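You operate a simulated robot arm through the tools that you are given. There is no shell and no other tool.

The job below is to be done with a simulated two-armed robot. You get a single attempt, and the scene is never put back.

## Task
One circuit lamp is dark: switch that circuit off, renew its fuse, switch on.
Fine: old fuse in the fuse tray; the new one matches the rating under its holder.

It is judged by the outcome, as a careful person would: the job done as asked, and still so three seconds after it is handed in. It fails if anything else is knocked over, pushed out of place, dropped, spilled or broken.

## Robot
Two 7-joint arms with two-finger grippers on one trunk that stands fixed in place. Base frame: the origin is at the foot of the trunk, x ahead of it, y to its left, z up. Units: mm, rad, N and s.
The left shoulder is at [56, 164, 1053], the right one opposite. With the tool pointing down near the work surface each hand reaches from about 180 to 740 mm from the base axis, measured 20 degrees to its own side. Payload 2.45 kg a hand.
Tool frame (each hand has its own): the origin (TCP) lies between the finger pads and is the grasp point; the fingertips stand 26 mm ahead of it; z points along the fingers, y is the line along which they close. Largest opening 96 mm; the body of the gripper starts 69 mm behind the TCP.
Orientation is told as [roll, pitch, yaw] about the base's x, y, z axes, in that order, counted from this pose: with the fingers straight down and closing along the base's y, the tool's x points along the base's -x, its y along +y and its z along -z.

## Interface
- The arms move only by the tool jog_arm. It takes "left_commands", "right_commands" or both (then of equal length, played together; a hand with none holds still); each is a list that holds one entry, the list of rows, each a list of 6 numbers: the shift along the tool's x, y, z in cm, then the turn, a rotation vector about the tool's x, y, z in rad. In form: [[[tx, ty, tz, rx, ry, rz], ...]]. A call has 1 to 20 rows; each row shifts and turns the commanded pose from where the row before left it, along the tool's axes as they then stand. "left_jaw" and "right_jaw" are, for a hand that has rows, the gripper command, from -1 (fully open) to 1 (shut), values between in proportion, set as the call begins (left out, the last holds). Each row takes 0.2 s and may step no farther than 50 mm and 0.15 rad from the row before; otherwise, or with a gripper value out of range, the whole call is refused. Where a pose cannot be reached the arm comes as near as it can. A force on the tool above 40 N (or 10 N above the force at the start of the call, whichever is more), or a blocked arm, ends the call early, and 0.2 s more pass. Each finger halts on what it meets, pressing with about 34 N; the grip force reading is that of the motor and also rises with nothing between the fingers. The clock runs only during rows and for 0.2 s after the last one: add rows that do not move to give the fingers time. The reply holds the time, the measured pose of the TCP, the force on the tool along the base axes, the opening and the grip force, in the units named above and with some noise, with the torque about the TCP (base axes, N m) and any sound that the robot's microphone picked up, and new pictures: "show" is both (left out), scene, wrist or none (wrist: the cameras of the hands that moved).
- Cameras (640 x 400 px; columns grow to the right, rows downward): "scene" is now at [141.9, 45, 1524.6]; the picture's right is [0.55, -0.84, 0.00], its down [-0.67, -0.44, -0.59] and it looks along [0.50, 0.33, -0.80] (base axes); focal length 350 px, centre (320, 200). "left" rides on the left gripper at [82, -3, -98] in its tool frame; the picture's right is [0.04, 1.00, 0.00], its down [-0.73, 0.03, -0.68] and it looks along [-0.68, 0.03, 0.73] (tool axes); focal length 256 px, centre (320, 200). "right" rides on the right gripper at [82, 3, -98] in its tool frame; the picture's right is [-0.04, 1.00, 0.00], its down [-0.73, -0.03, -0.68] and it looks along [-0.68, -0.03, 0.73] (tool axes); focal length 256 px, centre (320, 200). There is no depth. A picture from a camera that has moved, and an enlarged one, comes with that camera's place and axes in the base frame and with its lens.
- slide_trunk(by): slides the trunk up (or, below 0, down) by that many mm; the arms and the scene camera ride with it, the base frame stays. It gives what a move gives, with no picture.
- aim_head(pan, tilt): turns the head with the scene camera to pan (to the left, within 2.094 rad either way) and tilt (down, from -0.506 to 1.204), counted from straight ahead of the robot. It gives what a move gives, and a new picture of the scene camera.
- zoom(camera, box): a new picture of the part [left, top, right, bottom] of that camera's present view, enlarged. The clock stands still meanwhile.
- job_done(): hands the job in; it is judged then, once.

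Nothing tells you positions but the pictures and the camera data. Unless the task says otherwise, let go and move clear before handing in.

The tools are called as name(argument=value, ...) on one line, values as JSON. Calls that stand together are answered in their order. jog_arm: Moves the arms, as the interface text tells. Its arguments: {"type":"object","properties":{"left_commands":{"type":"array","items":{"type":"array","items":{"type":"array","items":{"type":"number"}}}},"left_jaw":{"type":"number"},"right_commands":{"type":"array","items":{"type":"array","items":{"type":"array","items":{"type":"number"}}}},"right_jaw":{"type":"number"},"show":{"type":"string","enum":["both","scene","wrist","none"]}},"required":[]} The other tools are called the same way: slide_trunk (by) slides the trunk up or down; aim_head (pan, tilt) turns the head that bears the scene camera; zoom (camera, box) takes an enlarged picture of a part of a camera's view; job_done () hands the job in.

At the start:

```text
time: 0.0
left_eef_pos: [279.0, 401.6, 1082.3]
left_tool_rot: [-0.001, -0.001, 0.0]
left_ft_force: [0.3, -0.3, 0.7]
left_torque: [-0.03, 0.01, -0.01]
left_finger_gap: 95.7
left_gripper_force: 0.2
right_eef_pos: [449.9, 50.8, 1114.6]
right_tool_rot: [0.0, 0.002, 0.0]
right_ft_force: [0.4, 1.1, -0.2]
right_torque: [-0.03, 0.01, 0.0]
right_finger_gap: 95.9
right_gripper_force: 0.2
trunk travel left (down, up): [-225.0, 342.0]
head pan, tilt: [0.583, 0.929]
```

scene: 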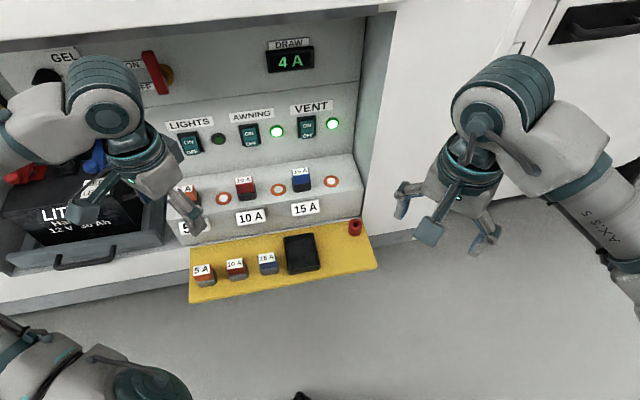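
right: 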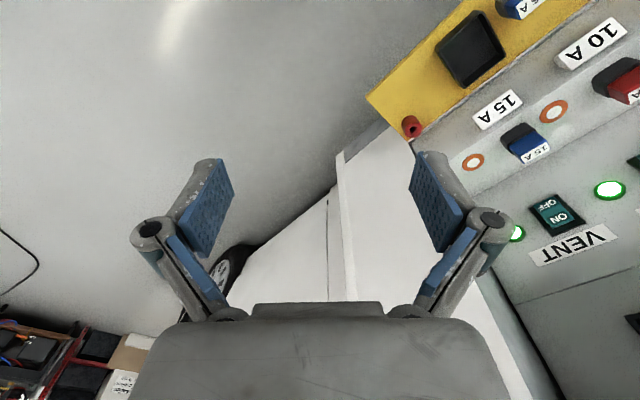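
left: 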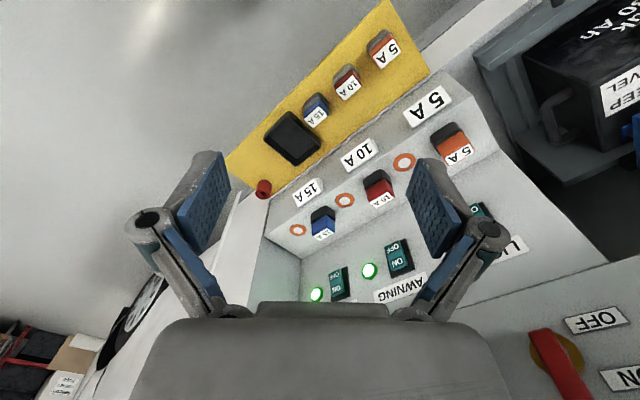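

The LIGHTS lamp looks dark; its holder looks to be rated 5 A. I'll look closer before I move anything.

zoom(camera="scene", box=[150, 90, 390, 240])

zoom(camera="scene", box=[150, 170, 390, 320])

zoom(camera="left", box=[220, 0, 540, 200])

zoom(camera="left", box=[280, 120, 600, 320])

```text
2.67 times, centred on (270, 165) of scene
camera zoom: at [141.9, 45.0, 1524.6], right [0.55, -0.84, 0.0], down [-0.67, -0.44, -0.59], along [0.5, 0.33, -0.8], focal length 934 px, centre (453, 293)
```

zoom: 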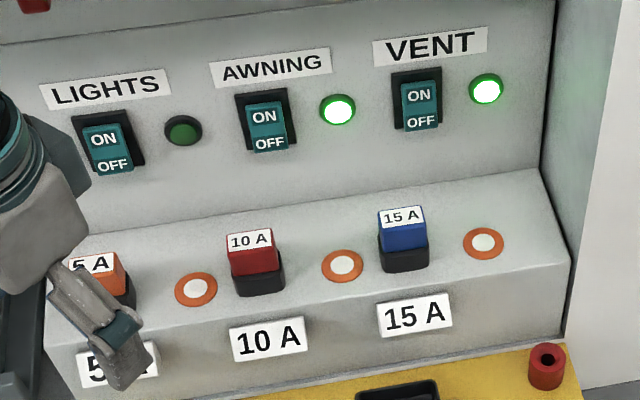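

```text
2.67 times, centred on (270, 245) of scene
camera zoom: at [141.9, 45.0, 1524.6], right [0.55, -0.84, 0.0], down [-0.67, -0.44, -0.59], along [0.5, 0.33, -0.8], focal length 934 px, centre (453, 80)
```

zoom: 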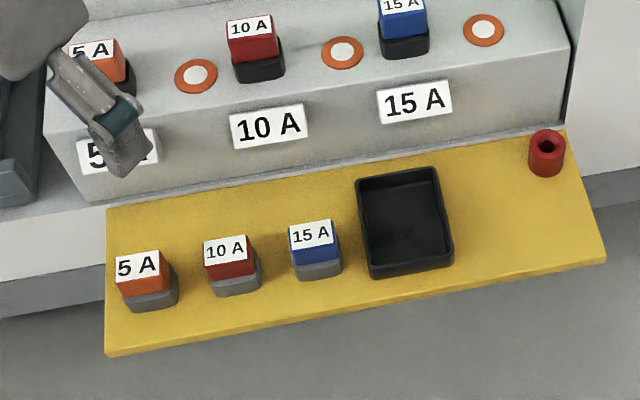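

```text
2.00 times, centred on (380, 100) of left
camera zoom: at [194.5, 400.1, 1179.7], right [-0.04, 1.0, 0.0], down [0.73, 0.03, 0.68], along [0.68, 0.03, -0.73], focal length 512 px, centre (200, 400)
```

zoom: 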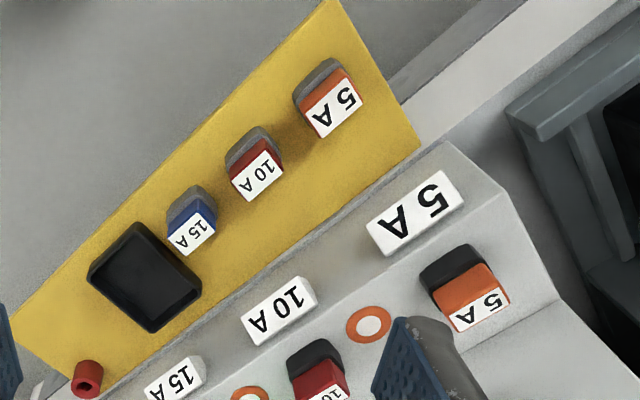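

```text
2.00 times, centred on (440, 220) of left
camera zoom: at [194.5, 400.1, 1179.7], right [-0.04, 1.0, 0.0], down [0.73, 0.03, 0.68], along [0.68, 0.03, -0.73], focal length 512 px, centre (80, 160)
```

zoom: 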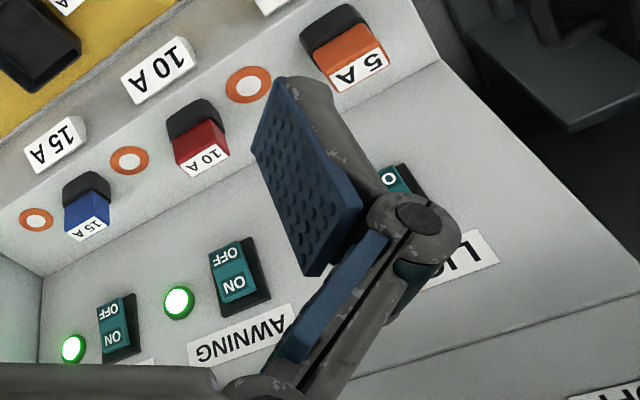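

The LIGHTS lamp is dark, and its installed fuse and the plate under its holder both read 5 A. The orange 5 A spare is at the left end of the yellow shelf, about (305, 518, 691). The panel runs along about (0.707, -0.707), so I'll turn the left hand to face it and get a better look.

jog_arm(left_commands=[[[0, 0, 0, 0, 0, -0.1309], [0, 0, 0, 0, 0, -0.1309], [0, 0, 0, 0, 0, -0.1309], [0, 0, 0, 0, 0, -0.1309], [0, 0, 0, 0, 0, -0.1309], [0, 0, 0, 0, 0, -0.1309], [0, 0, 0, 0, -0.125, 0], [0, 0, 0, 0, -0.125, 0], [0, 0, 0, 0, -0.125, 0], [0, 0, 0, 0, -0.125, 0], [0, 0, 0, 0, -0.125, 0], [0, 0, 0, 0, -0.125, 0]]], left_jaw=-1, show="both")

```text
time: 2.6
left_eef_pos: [294.9, 411.1, 1113.6]
left_tool_rot: [-0.001, -0.754, 0.788]
left_ft_force: [0.8, -0.2, 0.3]
left_torque: [-0.01, -0.04, 0.04]
left_finger_gap: 95.9
left_gripper_force: 0.1
left hand out of reach, approached as far as the arm can: row 11, 12
right_eef_pos: [447.7, 47.8, 1115.1]
right_tool_rot: [0.001, -0.001, 0.0]
right_ft_force: [0.2, -0.3, -0.4]
right_torque: [0.01, 0.02, -0.02]
right_finger_gap: 96.1
right_gripper_force: 0.1
trunk travel left (down, up): [-225.0, 342.0]
head pan, tilt: [0.583, 0.929]
camera scene: at [141.5, 43.7, 1524.7], right [0.55, -0.84, 0.0], down [-0.67, -0.44, -0.6], along [0.5, 0.33, -0.8], focal length 350 px, centre (320, 200)
camera left: at [205.7, 319.6, 1127.4], right [-0.73, 0.68, -0.03], down [0.03, 0.07, 1.0], along [0.68, 0.73, -0.07], focal length 256 px, centre (320, 200)
```

scene: 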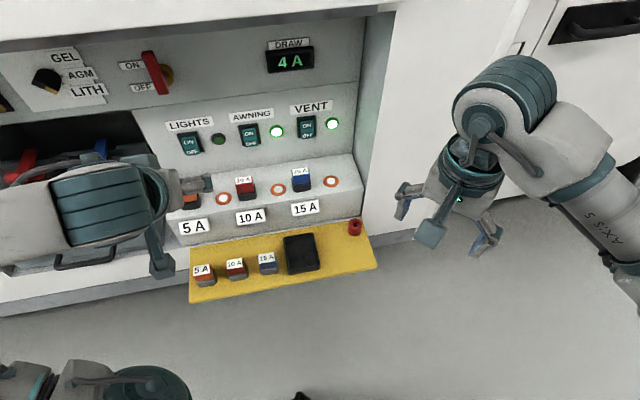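
left: 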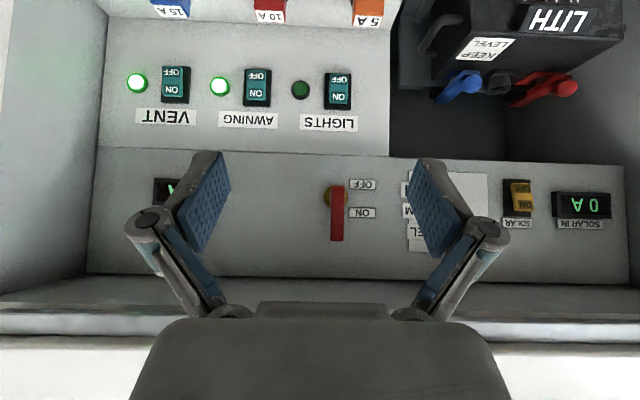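

The wrist camera now faces the panel directly. I'll zoom in to check the rockers and get better positions.

zoom(camera="left", box=[90, 0, 410, 200])

zoom(camera="scene", box=[160, 100, 280, 175])

zoom(camera="scene", box=[160, 165, 384, 305])

```text
2.00 times, centred on (250, 100) of left
camera zoom: at [205.7, 319.6, 1127.4], right [-0.73, 0.68, -0.03], down [0.03, 0.07, 1.0], along [0.68, 0.73, -0.07], focal length 512 px, centre (460, 400)
```

zoom: 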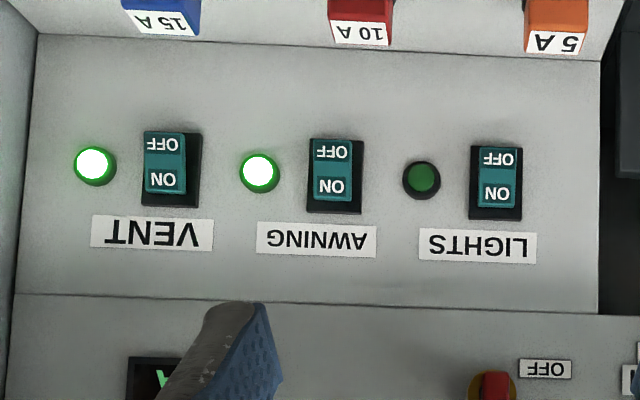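

```text
5.33 times, centred on (220, 138) of scene
camera zoom: at [141.5, 43.7, 1524.7], right [0.55, -0.84, 0.0], down [-0.67, -0.44, -0.6], along [0.5, 0.33, -0.8], focal length 1867 px, centre (853, 533)
```

zoom: 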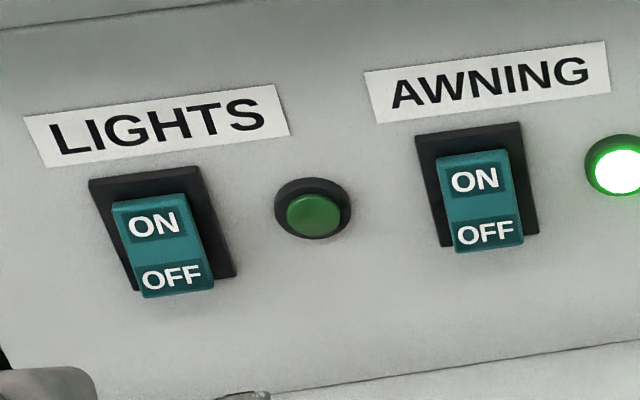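

```text
2.86 times, centred on (272, 235) of scene
camera zoom: at [141.5, 43.7, 1524.7], right [0.55, -0.84, 0.0], down [-0.67, -0.44, -0.6], along [0.5, 0.33, -0.8], focal length 1000 px, centre (457, 100)
```

zoom: 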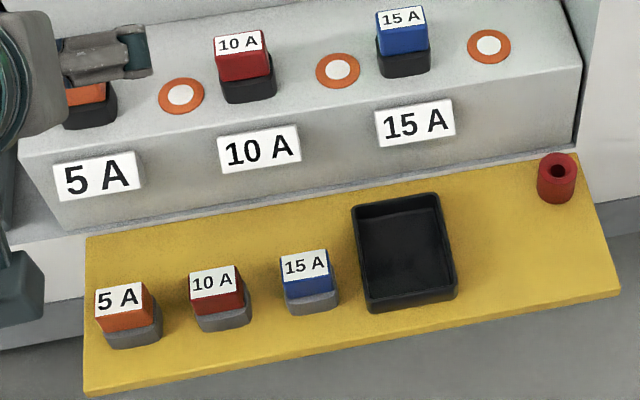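

The OFF half of the LIGHTS rocker is at about (499, 680, 866), which is m≈834 along the panel normal. I'll close the left fingers and move to a standoff in front of it.

jog_arm(left_commands=[[[-0.957, 0.456, 3.672, 0, 0, 0], [-0.957, 0.456, 3.672, 0, 0, 0], [-0.957, 0.456, 3.672, 0, 0, 0], [-0.957, 0.456, 3.672, 0, 0, 0], [-0.957, 0.456, 3.672, 0, 0, 0], [-0.957, 0.456, 3.672, 0, 0, 0], [-0.957, 0.456, 3.672, 0, 0, 0], [-0.957, 0.456, 3.672, 0, 0, 0]]], left_jaw=1)

```text
time: 4.4
left_eef_pos: [449.0, 619.8, 948.6]
left_tool_rot: [0.0, -0.749, 0.787]
left_ft_force: [-0.8, 0.4, -0.4]
left_torque: [-0.01, -0.02, -0.04]
left_finger_gap: 0.0
left_gripper_force: 28.1
right_eef_pos: [446.8, 50.9, 1115.7]
right_tool_rot: [0.0, 0.001, 0.001]
right_ft_force: [-0.4, 0.0, 0.7]
right_torque: [-0.04, 0.02, -0.02]
right_finger_gap: 95.9
right_gripper_force: 0.1
trunk travel left (down, up): [-225.0, 342.0]
head pan, tilt: [0.583, 0.929]
camera scene: at [143.7, 47.7, 1524.3], right [0.55, -0.84, 0.0], down [-0.67, -0.44, -0.59], along [0.5, 0.33, -0.8], focal length 350 px, centre (320, 200)
camera left: at [361.1, 529.2, 963.8], right [-0.73, 0.68, -0.03], down [0.03, 0.07, 1.0], along [0.68, 0.73, -0.07], focal length 256 px, centre (320, 200)
```

scene: 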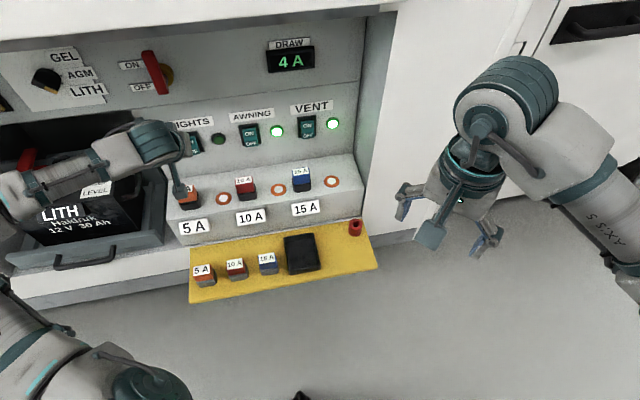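
left: 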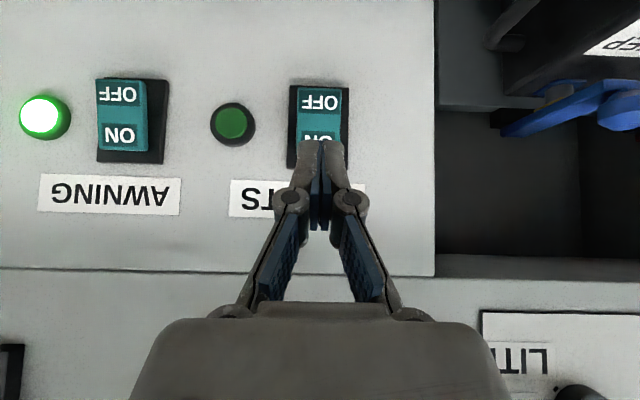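

The fingers are shut and line up sideways with the LIGHTS rocker. I'll lower the fingertips to the OFF half and stop short of contact.

jog_arm(left_commands=[[[1.0, 0.17, 2.49, 0, 0, 0], [1.0, 0.17, 2.49, 0, 0, 0], [1.0, 0.17, 2.49, 0, 0, 0], [0, 0, 0, 0, 0, 0]]], left_jaw=1)

```text
time: 5.4
left_eef_pos: [465.8, 643.7, 875.6]
left_tool_rot: [-0.001, -0.752, 0.789]
left_ft_force: [0.6, -0.4, 0.8]
left_torque: [0.04, 0.02, 0.01]
left_finger_gap: 0.1
left_gripper_force: 28.3
right_eef_pos: [447.7, 48.6, 1115.8]
right_tool_rot: [0.001, -0.002, 0.0]
right_ft_force: [-0.7, 1.0, 0.0]
right_torque: [0.0, 0.01, 0.03]
right_finger_gap: 95.9
right_gripper_force: 0.1
trunk travel left (down, up): [-225.0, 342.0]
head pan, tilt: [0.583, 0.929]
camera scene: at [142.4, 46.5, 1524.6], right [0.55, -0.84, 0.0], down [-0.67, -0.44, -0.59], along [0.5, 0.33, -0.8], focal length 350 px, centre (320, 200)
camera left: at [377.7, 552.0, 889.9], right [-0.73, 0.68, -0.03], down [0.03, 0.07, 1.0], along [0.68, 0.73, -0.07], focal length 256 px, centre (320, 200)
```

scene: 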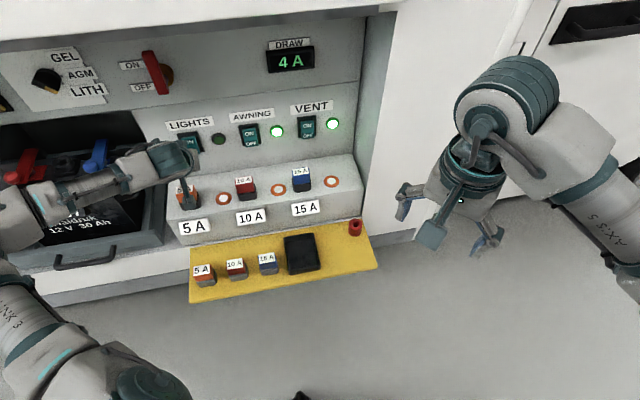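
left: 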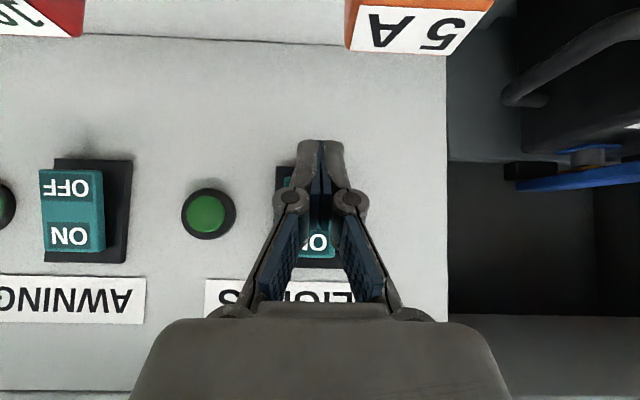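

The fingertips sit just in front of the OFF half, about 20 mm away. I'll push straight in along the panel normal in small steps.

jog_arm(left_commands=[[[-0.292, 0, 0.273, 0, 0, 0], [-0.292, 0, 0.273, 0, 0, 0], [-0.292, 0, 0.273, 0, 0, 0], [-0.292, 0, 0.273, 0, 0, 0], [-0.292, 0, 0.273, 0, 0, 0], [-0.219, 0, 0.205, 0, 0, 0], [-0.219, 0, 0.205, 0, 0, 0]]], left_jaw=1)

```text
time: 6.8
left_eef_pos: [478.2, 654.3, 875.3]
left_tool_rot: [0.002, -0.743, 0.786]
left_ft_force: [-17.0, -15.4, 5.3]
left_torque: [0.05, 0.16, 0.07]
left_finger_gap: 6.0
left_gripper_force: 28.4
right_eef_pos: [443.3, 45.6, 1118.7]
right_tool_rot: [0.005, -0.005, 0.0]
right_ft_force: [0.0, 0.1, 0.4]
right_torque: [0.0, 0.01, 0.02]
right_finger_gap: 96.1
right_gripper_force: 0.0
trunk travel left (down, up): [-225.0, 342.0]
head pan, tilt: [0.583, 0.929]
stopped in row 7 (left hand): the force on the tool passed its limit at 46 N (the readings are from after the stop); the commanded pose is now the measured one
camera scene: at [138.1, 38.0, 1525.4], right [0.55, -0.84, 0.0], down [-0.67, -0.44, -0.6], along [0.5, 0.33, -0.8], focal length 350 px, centre (320, 200)
camera left: at [389.1, 562.7, 891.5], right [-0.73, 0.69, -0.03], down [0.04, 0.08, 1.0], along [0.68, 0.72, -0.08], focal length 256 px, centre (320, 200)
```

scene: 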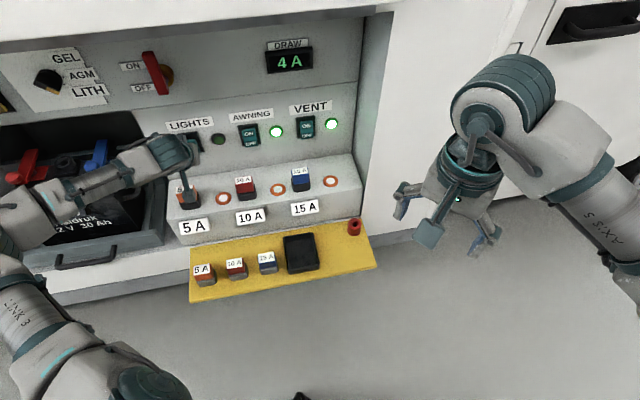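
left: 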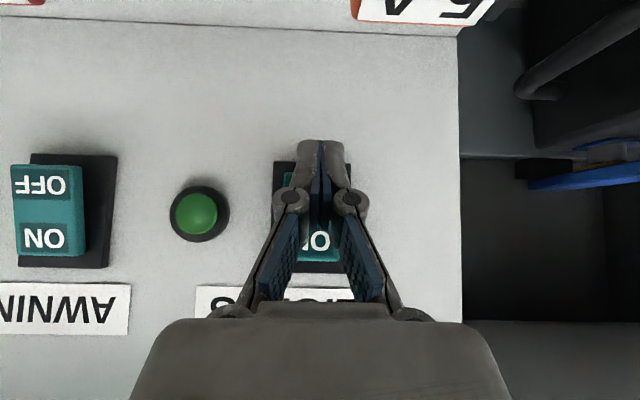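

The push stopped on force after about 16 mm. I'll back off and see whether the rocker flipped.

jog_arm(left_commands=[[[2.0, 0, -1.9, 0, 0, 0], [2.0, 0, -1.9, 0, 0, 0], [-2.0, 0, -2.3, 0, 0, 0], [-2.0, 0, -2.3, 0, 0, 0], [0, 0, 0, 0, 0, 0]]], left_jaw=1)

zoom(camera="left", box=[160, 40, 480, 240])

```text
time: 8.0
left_eef_pos: [440.0, 621.8, 933.4]
left_tool_rot: [-0.003, -0.738, 0.789]
left_ft_force: [0.0, 0.0, -0.7]
left_torque: [-0.03, -0.02, -0.03]
left_finger_gap: 0.1
left_gripper_force: 28.3
right_eef_pos: [445.7, 51.3, 1116.7]
right_tool_rot: [-0.003, -0.004, -0.002]
right_ft_force: [0.2, 0.2, -1.1]
right_torque: [-0.02, -0.02, 0.03]
right_finger_gap: 96.0
right_gripper_force: 0.1
trunk travel left (down, up): [-225.0, 342.0]
head pan, tilt: [0.583, 0.929]
camera scene: at [142.4, 50.4, 1524.4], right [0.55, -0.84, 0.0], down [-0.67, -0.44, -0.59], along [0.5, 0.32, -0.8], focal length 350 px, centre (320, 200)
camera left: at [351.2, 529.8, 949.8], right [-0.73, 0.68, -0.03], down [0.04, 0.08, 1.0], along [0.68, 0.72, -0.08], focal length 256 px, centre (320, 200)
```

scene: 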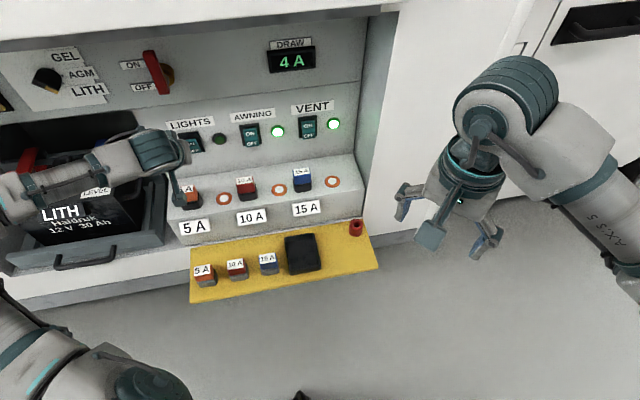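
left: 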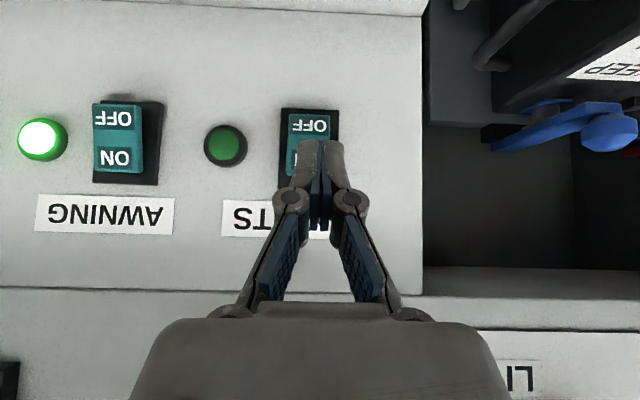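

```text
2.00 times, centred on (320, 140) of left
camera zoom: at [351.2, 529.8, 949.8], right [-0.73, 0.68, -0.03], down [0.04, 0.08, 1.0], along [0.68, 0.72, -0.08], focal length 512 px, centre (320, 320)
```

zoom: 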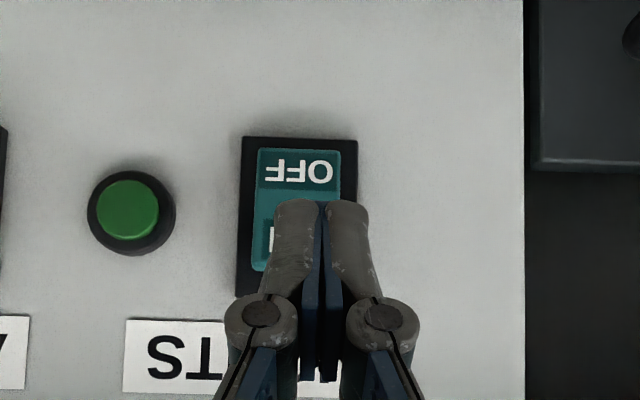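

The LIGHTS rocker now sits inside its bezel on the OFF side, so it looks switched off. I'll turn the hand to point down above the blown 5 A fuse, which also lets me see the rocker better.

jog_arm(left_commands=[[[0, 0, -2.5, 0, 0, 0], [0, 0, 0, 0, 0.148, 0], [0, 0, 0, 0, 0.148, 0], [0, 0, 0, 0, 0.148, 0], [0, 0, 0, 0, 0.148, 0], [0, 0, 0, 0, 0.148, 0], [0.65, 1.3, -1.0, 0, 0, 0], [-0.65, 1.3, -1.0, 0, 0, 0], [0, 0, 0, 0, 0, 0]]], left_jaw=-0.6)

zoom(camera="scene", box=[160, 100, 280, 175])

```text
time: 10.0
left_eef_pos: [410.4, 622.4, 973.8]
left_tool_rot: [0.0, -0.001, 0.786]
left_ft_force: [-0.1, -0.5, -0.1]
left_torque: [0.03, 0.0, 0.01]
left_finger_gap: 76.8
left_gripper_force: 0.1
right_eef_pos: [445.6, 47.5, 1116.7]
right_tool_rot: [0.002, -0.004, 0.0]
right_ft_force: [-0.1, -1.3, 0.4]
right_torque: [0.02, 0.03, -0.01]
right_finger_gap: 95.8
right_gripper_force: 0.0
trunk travel left (down, up): [-225.0, 342.0]
head pan, tilt: [0.583, 0.929]
camera scene: at [143.2, 48.7, 1524.3], right [0.55, -0.84, 0.0], down [-0.67, -0.44, -0.59], along [0.5, 0.32, -0.81], focal length 350 px, centre (320, 200)
camera left: at [352.9, 563.6, 1070.4], right [-0.74, 0.68, 0.0], down [0.5, 0.54, 0.68], along [0.46, 0.5, -0.73], focal length 256 px, centre (320, 200)
```

scene: 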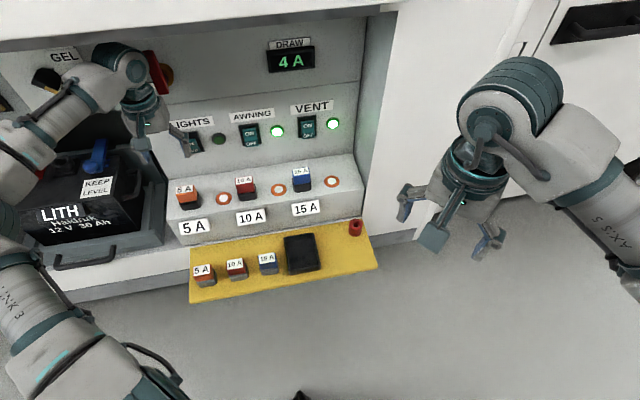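
left: 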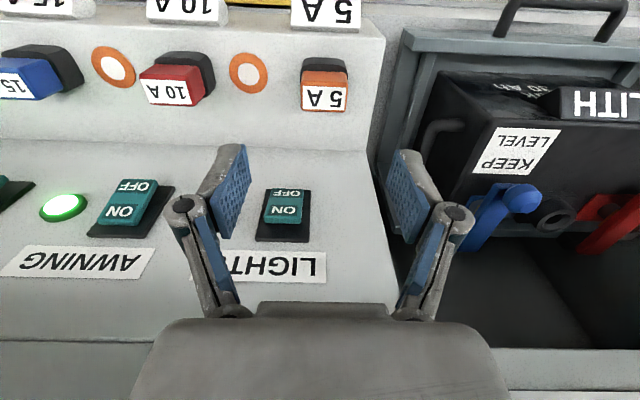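

```text
5.33 times, centred on (220, 138) of scene
camera zoom: at [143.2, 48.7, 1524.3], right [0.55, -0.84, 0.0], down [-0.67, -0.44, -0.59], along [0.5, 0.32, -0.81], focal length 1867 px, centre (853, 533)
```

zoom: 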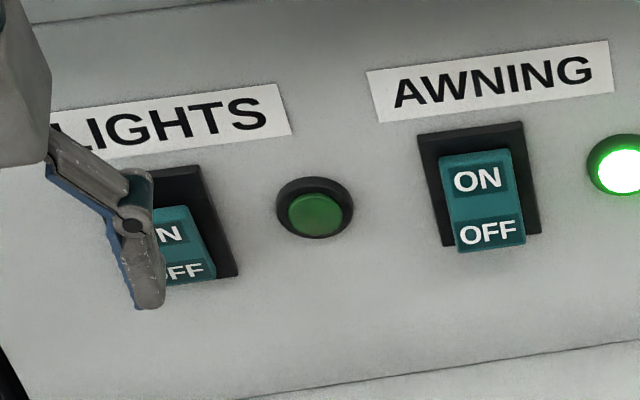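

The rocker is clearly on OFF now: the ON half stands out and the OFF half is in. Next I'll look closely at the 5 A fuse and the hand's alignment over it.

zoom(camera="left", box=[220, 0, 420, 125])

zoom(camera="scene", box=[150, 170, 270, 245])

zoom(camera="scene", box=[180, 235, 300, 310])

```text
3.20 times, centred on (320, 62) of left
camera zoom: at [352.9, 563.6, 1070.4], right [-0.74, 0.68, 0.0], down [0.5, 0.54, 0.68], along [0.46, 0.5, -0.73], focal length 819 px, centre (320, 640)
```

zoom: 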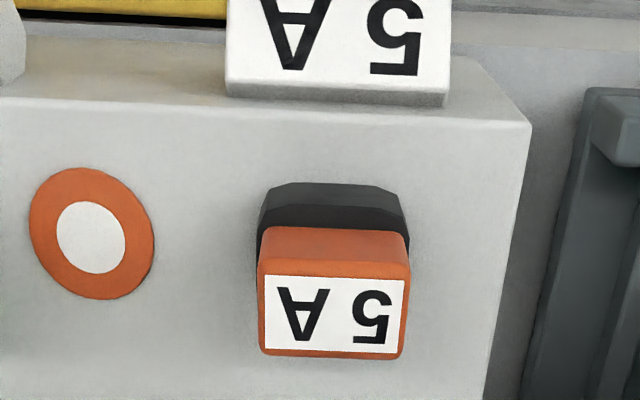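

```text
5.33 times, centred on (210, 208) of scene
camera zoom: at [143.2, 48.7, 1524.3], right [0.55, -0.84, 0.0], down [-0.67, -0.44, -0.59], along [0.5, 0.32, -0.81], focal length 1867 px, centre (907, 160)
```

zoom: 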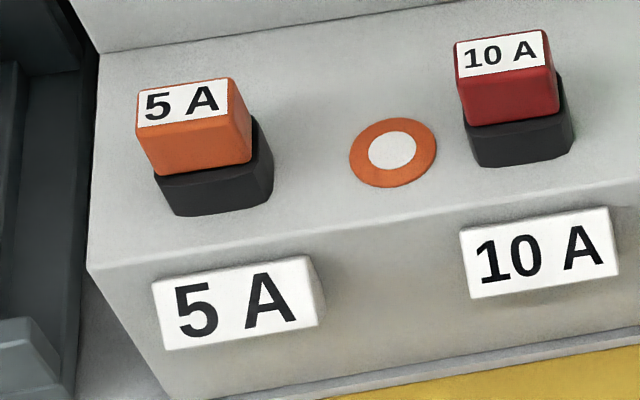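

```text
5.33 times, centred on (240, 272) of scene
camera zoom: at [143.2, 48.7, 1524.3], right [0.55, -0.84, 0.0], down [-0.67, -0.44, -0.59], along [0.5, 0.32, -0.81], focal length 1867 px, centre (747, -187)
```

zoom: 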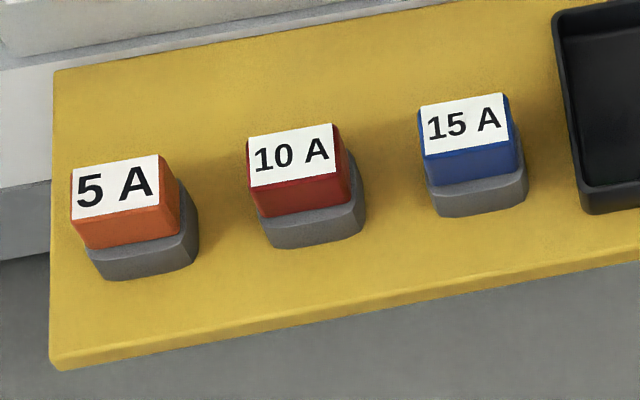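

The fuse head is about 42 × 24 mm with its top near z=832. It sits about 11 mm forward and 4 mm to the left of the hand's axis. I'll correct that and come partway down.

jog_arm(left_commands=[[[-0.55, 0.22, 2.5, 0, 0, 0], [-0.55, 0.22, 3.5, 0, 0, 0], [0, 0, 2.5, 0, 0, 0], [0, 0, 0, 0, 0, 0]]], left_jaw=-0.6)

zoom(camera="left", box=[200, 60, 440, 210])

zoom(camera="scene", box=[130, 130, 290, 230])

```text
time: 11.0
left_eef_pos: [414.7, 633.5, 890.1]
left_tool_rot: [0.0, -0.005, 0.786]
left_ft_force: [0.4, -0.4, 0.0]
left_torque: [0.04, 0.01, 0.04]
left_finger_gap: 76.6
left_gripper_force: 0.0
right_eef_pos: [445.2, 45.6, 1117.3]
right_tool_rot: [0.004, -0.004, -0.001]
right_ft_force: [0.3, 0.0, 0.7]
right_torque: [-0.02, -0.02, 0.05]
right_finger_gap: 96.0
right_gripper_force: 0.1
trunk travel left (down, up): [-225.0, 342.0]
head pan, tilt: [0.583, 0.929]
camera scene: at [142.7, 44.5, 1524.6], right [0.55, -0.84, 0.0], down [-0.67, -0.44, -0.59], along [0.5, 0.33, -0.8], focal length 350 px, centre (320, 200)
camera left: at [357.9, 572.9, 986.3], right [-0.74, 0.68, 0.0], down [0.5, 0.54, 0.68], along [0.46, 0.5, -0.73], focal length 256 px, centre (320, 200)
```

scene: 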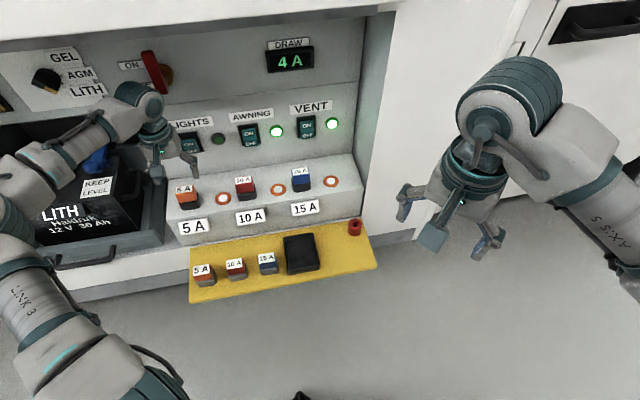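
left: 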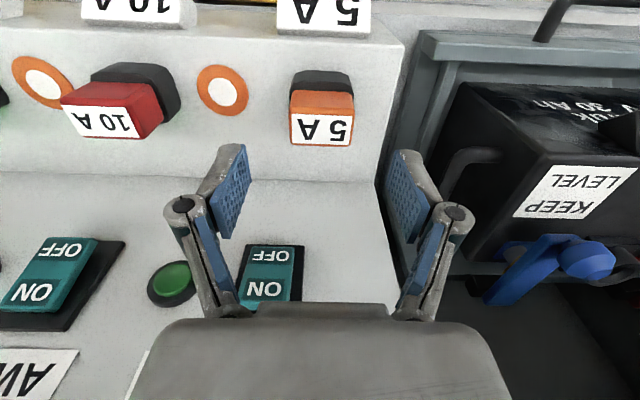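

```text
2.67 times, centred on (320, 135) of left
camera zoom: at [357.9, 572.9, 986.3], right [-0.74, 0.68, 0.0], down [0.5, 0.54, 0.68], along [0.46, 0.5, -0.73], focal length 683 px, centre (320, 373)
```

zoom: 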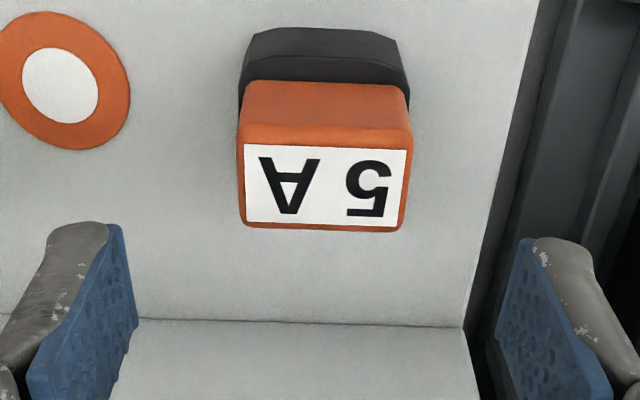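

```text
4.00 times, centred on (210, 180) of scene
camera zoom: at [142.7, 44.5, 1524.6], right [0.55, -0.84, 0.0], down [-0.67, -0.44, -0.59], along [0.5, 0.33, -0.8], focal length 1400 px, centre (760, 280)
```

zoom: 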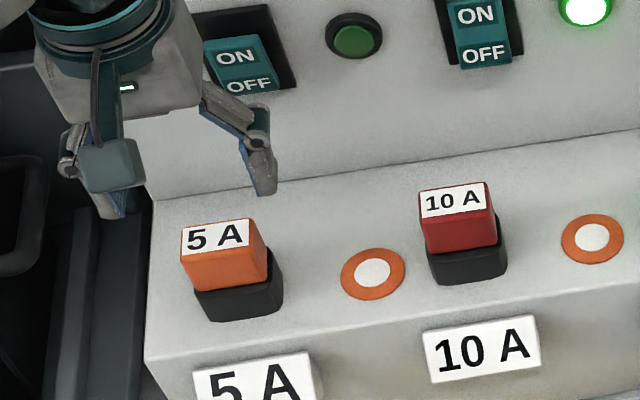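

The hand is centred on the fuse to within about 1 mm and yaw matches. I'll lower the fingertips to just above the socket rim.

jog_arm(left_commands=[[[0, 0.1, 2.0, 0, 0, 0], [0, 0, 2.0, 0, 0, 0], [0, 0, 1.3, 0, 0, 0], [0, 0, 0.8, 0, 0, 0], [0, 0, 0, 0, 0, 0]]], left_jaw=-0.6)

zoom(camera="left", box=[200, 80, 440, 230])

zoom(camera="scene", box=[130, 150, 290, 250])

```text
time: 12.2
left_eef_pos: [413.5, 635.2, 826.4]
left_tool_rot: [0.001, -0.004, 0.788]
left_ft_force: [0.4, 0.1, 0.1]
left_torque: [-0.03, -0.01, 0.0]
left_finger_gap: 76.7
left_gripper_force: 0.2
right_eef_pos: [445.5, 47.5, 1116.6]
right_tool_rot: [0.002, -0.002, -0.001]
right_ft_force: [0.5, -0.8, 0.0]
right_torque: [0.0, -0.01, -0.02]
right_finger_gap: 95.9
right_gripper_force: 0.0
trunk travel left (down, up): [-225.0, 342.0]
head pan, tilt: [0.583, 0.929]
camera scene: at [142.8, 45.1, 1524.6], right [0.55, -0.84, 0.0], down [-0.67, -0.44, -0.59], along [0.5, 0.33, -0.8], focal length 350 px, centre (320, 200)
camera left: at [357.6, 576.1, 924.1], right [-0.74, 0.68, 0.0], down [0.5, 0.54, 0.68], along [0.46, 0.5, -0.73], focal length 256 px, centre (320, 200)
```

scene: 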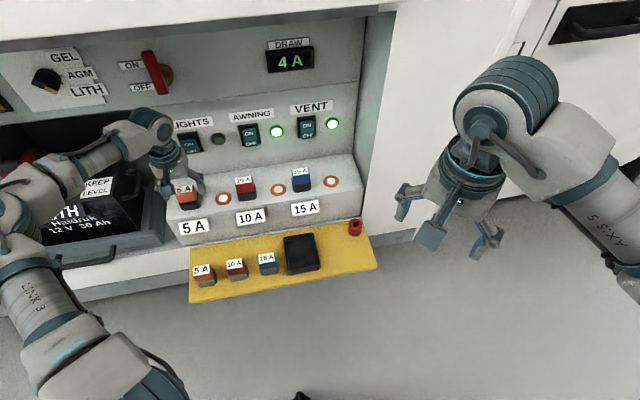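
left: 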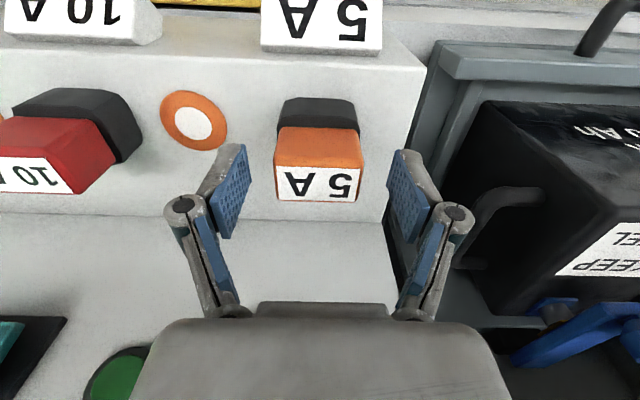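

```text
2.67 times, centred on (320, 155) of left
camera zoom: at [357.6, 576.1, 924.1], right [-0.74, 0.68, 0.0], down [0.5, 0.54, 0.68], along [0.46, 0.5, -0.73], focal length 683 px, centre (320, 320)
```

zoom: 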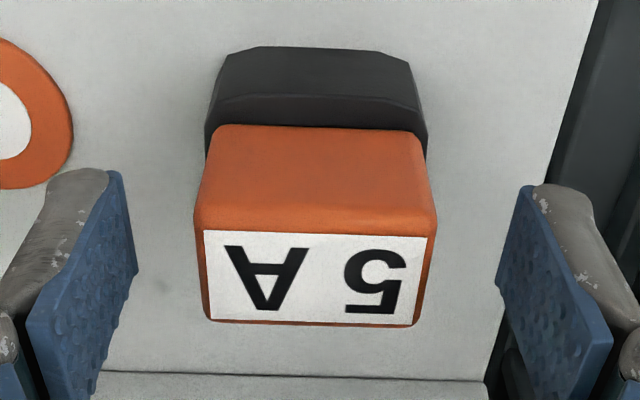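

```text
4.00 times, centred on (210, 200) of scene
camera zoom: at [142.8, 45.1, 1524.6], right [0.55, -0.84, 0.0], down [-0.67, -0.44, -0.59], along [0.5, 0.33, -0.8], focal length 1400 px, centre (760, 200)
```

zoom: 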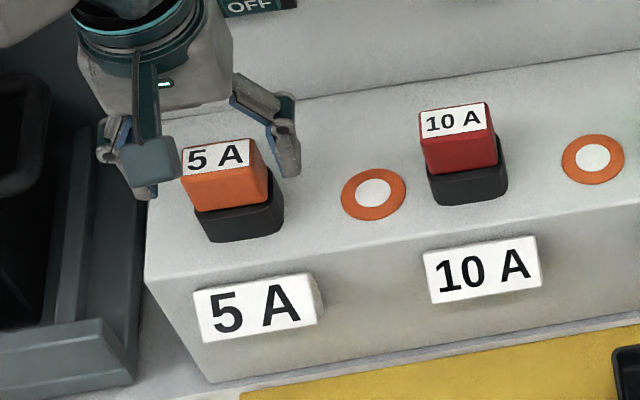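

The fingers straddle the fuse head, with the tips near z=800 and above the socket rim. I'll lower 3 mm more and close.

jog_arm(left_commands=[[[0.0, 0.0, 0.3, 0, 0, 0], [0, 0, 0, 0, 0, 0]]], left_jaw=-0.6, show="none")

jog_arm(left_commands=[[[0, 0, 0, 0, 0, 0], [0, 0, 0, 0, 0, 0], [0, 0, 0, 0, 0, 0], [0, 0, 0, 0, 0, 0]]], left_jaw=1, show="wrist")

zoom(camera="left", box=[200, 80, 440, 230])

```text
time: 12.8
left_eef_pos: [415.1, 634.5, 823.5]
left_tool_rot: [-0.001, -0.004, 0.788]
left_ft_force: [0.7, 0.9, -0.4]
left_torque: [0.01, -0.01, 0.0]
left_finger_gap: 76.7
left_gripper_force: 0.1
right_eef_pos: [444.2, 48.1, 1117.8]
right_tool_rot: [0.001, -0.003, 0.002]
right_ft_force: [-1.0, -0.1, -0.2]
right_torque: [0.03, 0.01, 0.0]
right_finger_gap: 95.8
right_gripper_force: 0.1
trunk travel left (down, up): [-225.0, 342.0]
head pan, tilt: [0.583, 0.929]
```

```text
time: 13.8
left_eef_pos: [415.3, 635.1, 824.2]
left_tool_rot: [0.0, -0.003, 0.786]
left_ft_force: [0.1, -0.4, 1.2]
left_torque: [0.0, 0.02, 0.01]
left_finger_gap: 44.8
left_gripper_force: 33.8
right_eef_pos: [445.5, 48.0, 1116.8]
right_tool_rot: [0.002, -0.004, -0.001]
right_ft_force: [-0.2, -0.8, 1.4]
right_torque: [0.02, -0.02, -0.01]
right_finger_gap: 96.0
right_gripper_force: 0.0
trunk travel left (down, up): [-225.0, 342.0]
head pan, tilt: [0.583, 0.929]
camera left: at [357.8, 576.0, 921.1], right [-0.74, 0.68, 0.0], down [0.5, 0.54, 0.68], along [0.46, 0.5, -0.73], focal length 256 px, centre (320, 200)
```

left: 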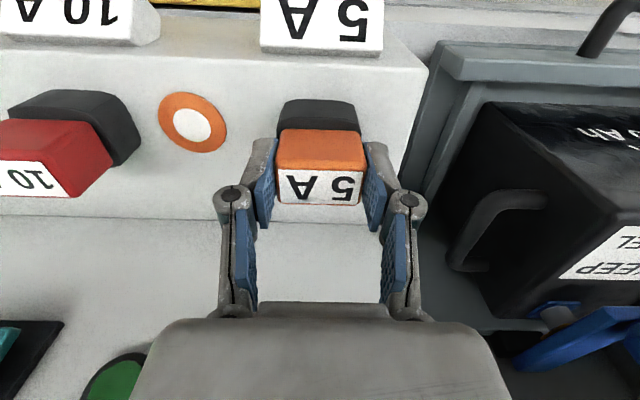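

```text
2.67 times, centred on (320, 155) of left
camera zoom: at [357.8, 576.0, 921.1], right [-0.74, 0.68, 0.0], down [0.5, 0.54, 0.68], along [0.46, 0.5, -0.73], focal length 683 px, centre (320, 320)
```

zoom: 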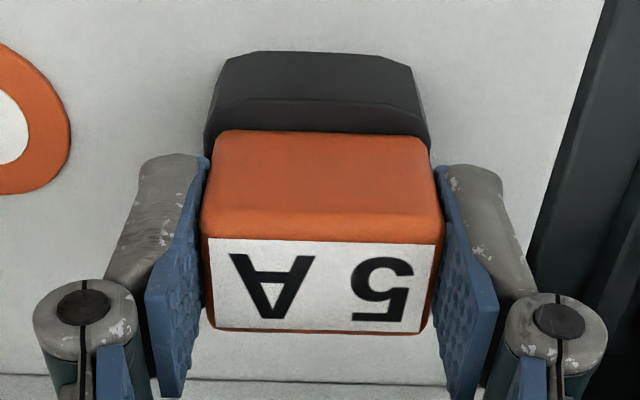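

The fuse is gripped at a 44.8 mm width with no side force. Now I'll pull straight up.

jog_arm(left_commands=[[[0, 0, -0.4, 0, 0, 0], [0, 0, -0.4, 0, 0, 0], [0, 0, -0.6, 0, 0, 0], [0, 0, -0.8, 0, 0, 0], [0, 0, -1.0, 0, 0, 0], [0, 0, -1.5, 0, 0, 0], [0, 0, -1.5, 0, 0, 0], [0, 0, 0, 0, 0, 0]]], left_jaw=1)

```text
time: 15.6
left_eef_pos: [414.2, 635.1, 885.7]
left_tool_rot: [-0.001, -0.002, 0.788]
left_ft_force: [0.0, -0.5, -0.2]
left_torque: [-0.01, -0.02, -0.01]
left_finger_gap: 44.7
left_gripper_force: 34.1
right_eef_pos: [444.9, 48.1, 1116.7]
right_tool_rot: [0.001, -0.002, 0.0]
right_ft_force: [0.7, 0.5, -0.1]
right_torque: [-0.04, 0.01, 0.0]
right_finger_gap: 95.9
right_gripper_force: 0.1
trunk travel left (down, up): [-225.0, 342.0]
head pan, tilt: [0.583, 0.929]
camera scene: at [143.0, 46.4, 1524.5], right [0.55, -0.84, 0.0], down [-0.67, -0.44, -0.59], along [0.5, 0.33, -0.8], focal length 350 px, centre (320, 200)
camera left: at [357.4, 576.0, 983.2], right [-0.74, 0.68, 0.0], down [0.5, 0.54, 0.68], along [0.46, 0.5, -0.73], focal length 256 px, centre (320, 200)
```

scene: 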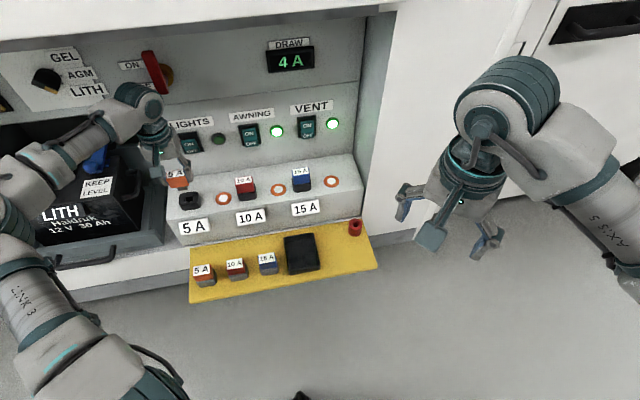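
left: 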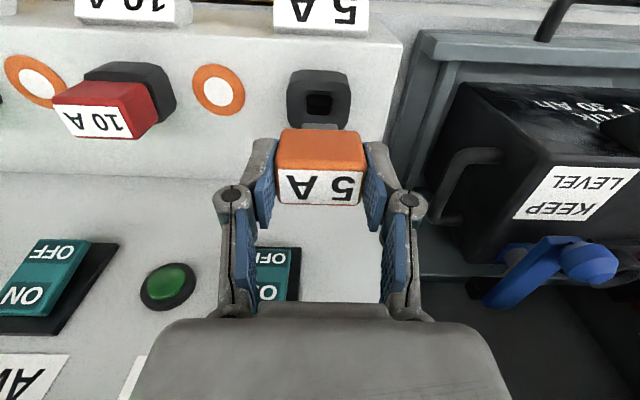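

zoom(camera="left", box=[220, 50, 420, 175])

zoom(camera="scene", box=[130, 150, 250, 225])

zoom(camera="scene", box=[180, 210, 380, 310])

```text
3.20 times, centred on (320, 112) of left
camera zoom: at [357.4, 576.0, 983.2], right [-0.74, 0.68, 0.0], down [0.5, 0.54, 0.68], along [0.46, 0.5, -0.73], focal length 819 px, centre (320, 480)
```

zoom: 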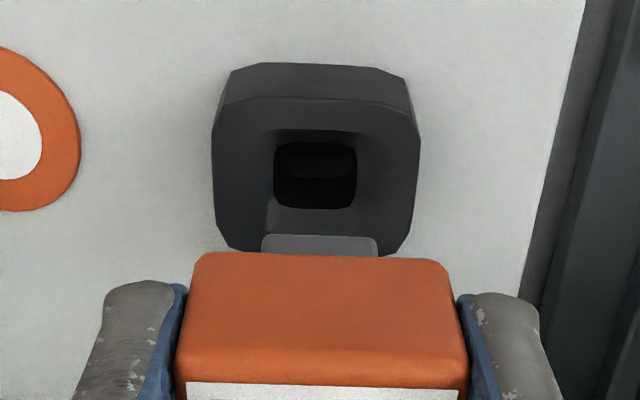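

```text
5.33 times, centred on (190, 188) of scene
camera zoom: at [143.0, 46.4, 1524.5], right [0.55, -0.84, 0.0], down [-0.67, -0.44, -0.59], along [0.5, 0.33, -0.8], focal length 1867 px, centre (1013, 267)
```

zoom: 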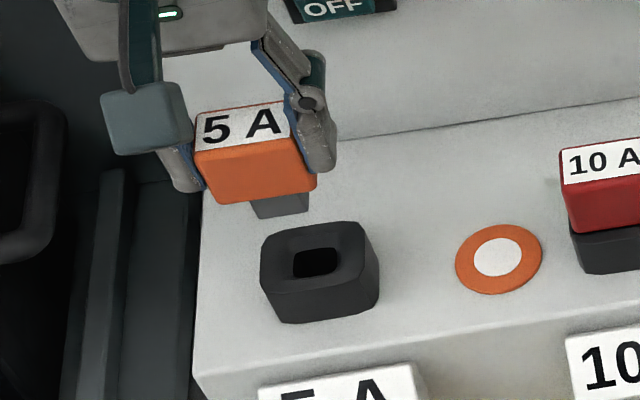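

```text
3.20 times, centred on (280, 260) of scene
camera zoom: at [143.0, 46.4, 1524.5], right [0.55, -0.84, 0.0], down [-0.67, -0.44, -0.59], along [0.5, 0.33, -0.8], focal length 1120 px, centre (448, 8)
```

zoom: 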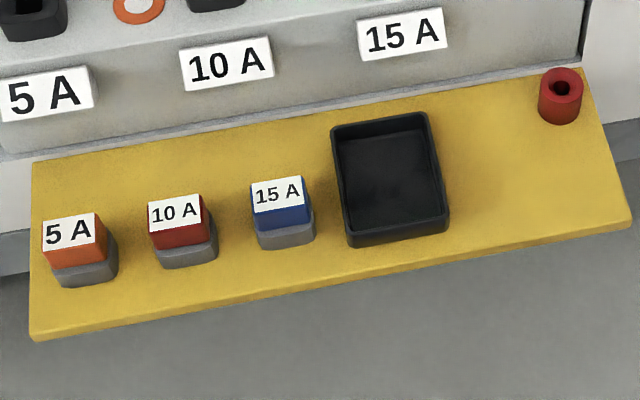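

The old fuse is out, with its grey plug below the head, and the socket is open. Next I'll lift it clear and carry it over the black fuse tray at about (505, 346).

jog_arm(left_commands=[[[0, 0, -4.0, 0, 0, 0], [1.0, -1.9, -0.5, 0, 0, 0], [2.0, -3.83, 0, 0, 0, 0], [2.0, -3.83, 0, 0, 0, 0], [2.0, -3.83, 0, 0, 0, 0], [2.0, -3.83, 0, 0, 0, 0], [2.0, -3.83, 0, 0, 0, 0], [2.0, -3.83, 0, 0, 0, 0], [1.0, -1.9, 0, 0, 0, 0], [0, 0, 0, 0, 0, 0]]], left_jaw=1)

zoom(camera="left", box=[200, 0, 440, 150])

```text
time: 17.8
left_eef_pos: [502.9, 345.3, 930.7]
left_tool_rot: [-0.001, -0.002, 0.787]
left_ft_force: [0.3, 0.2, -0.8]
left_torque: [-0.02, 0.01, 0.01]
left_finger_gap: 44.9
left_gripper_force: 33.7
right_eef_pos: [444.2, 47.9, 1116.5]
right_tool_rot: [0.002, -0.004, -0.001]
right_ft_force: [-0.3, 0.8, -0.4]
right_torque: [0.0, 0.02, -0.05]
right_finger_gap: 96.0
right_gripper_force: 0.0
trunk travel left (down, up): [-225.0, 342.0]
head pan, tilt: [0.583, 0.929]
camera scene: at [143.5, 44.3, 1524.5], right [0.55, -0.84, 0.0], down [-0.67, -0.44, -0.59], along [0.5, 0.33, -0.8], focal length 350 px, centre (320, 200)
camera left: at [446.3, 287.2, 1027.8], right [-0.74, 0.68, 0.0], down [0.5, 0.54, 0.68], along [0.46, 0.5, -0.73], focal length 256 px, centre (320, 200)
```

scene: 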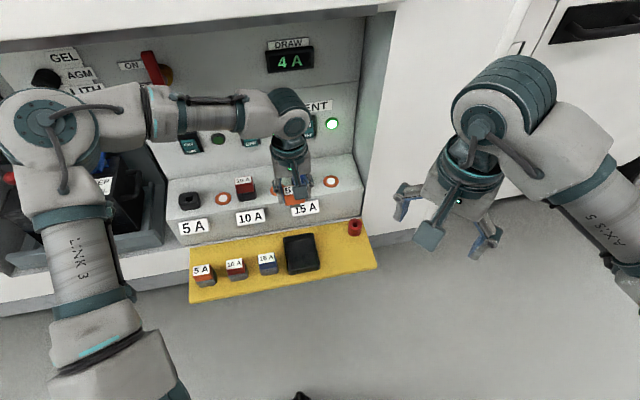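
left: 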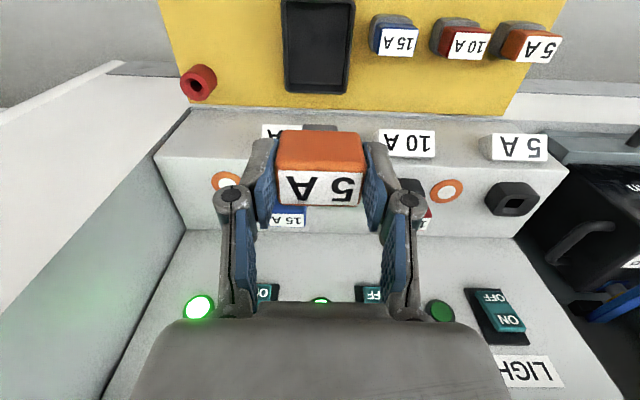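

```text
2.67 times, centred on (320, 75) of left
camera zoom: at [446.3, 287.2, 1027.8], right [-0.74, 0.68, 0.0], down [0.5, 0.54, 0.68], along [0.46, 0.5, -0.73], focal length 683 px, centre (320, 533)
```

zoom: 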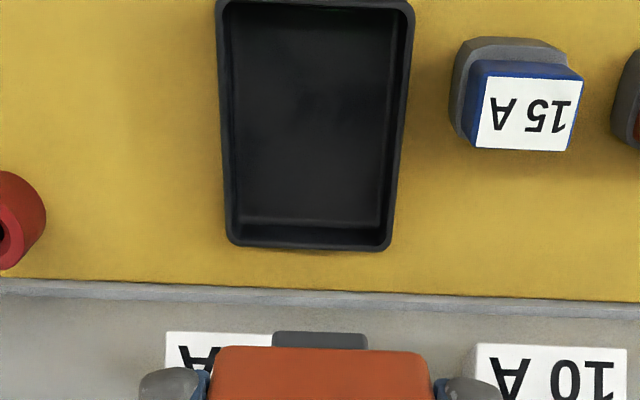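

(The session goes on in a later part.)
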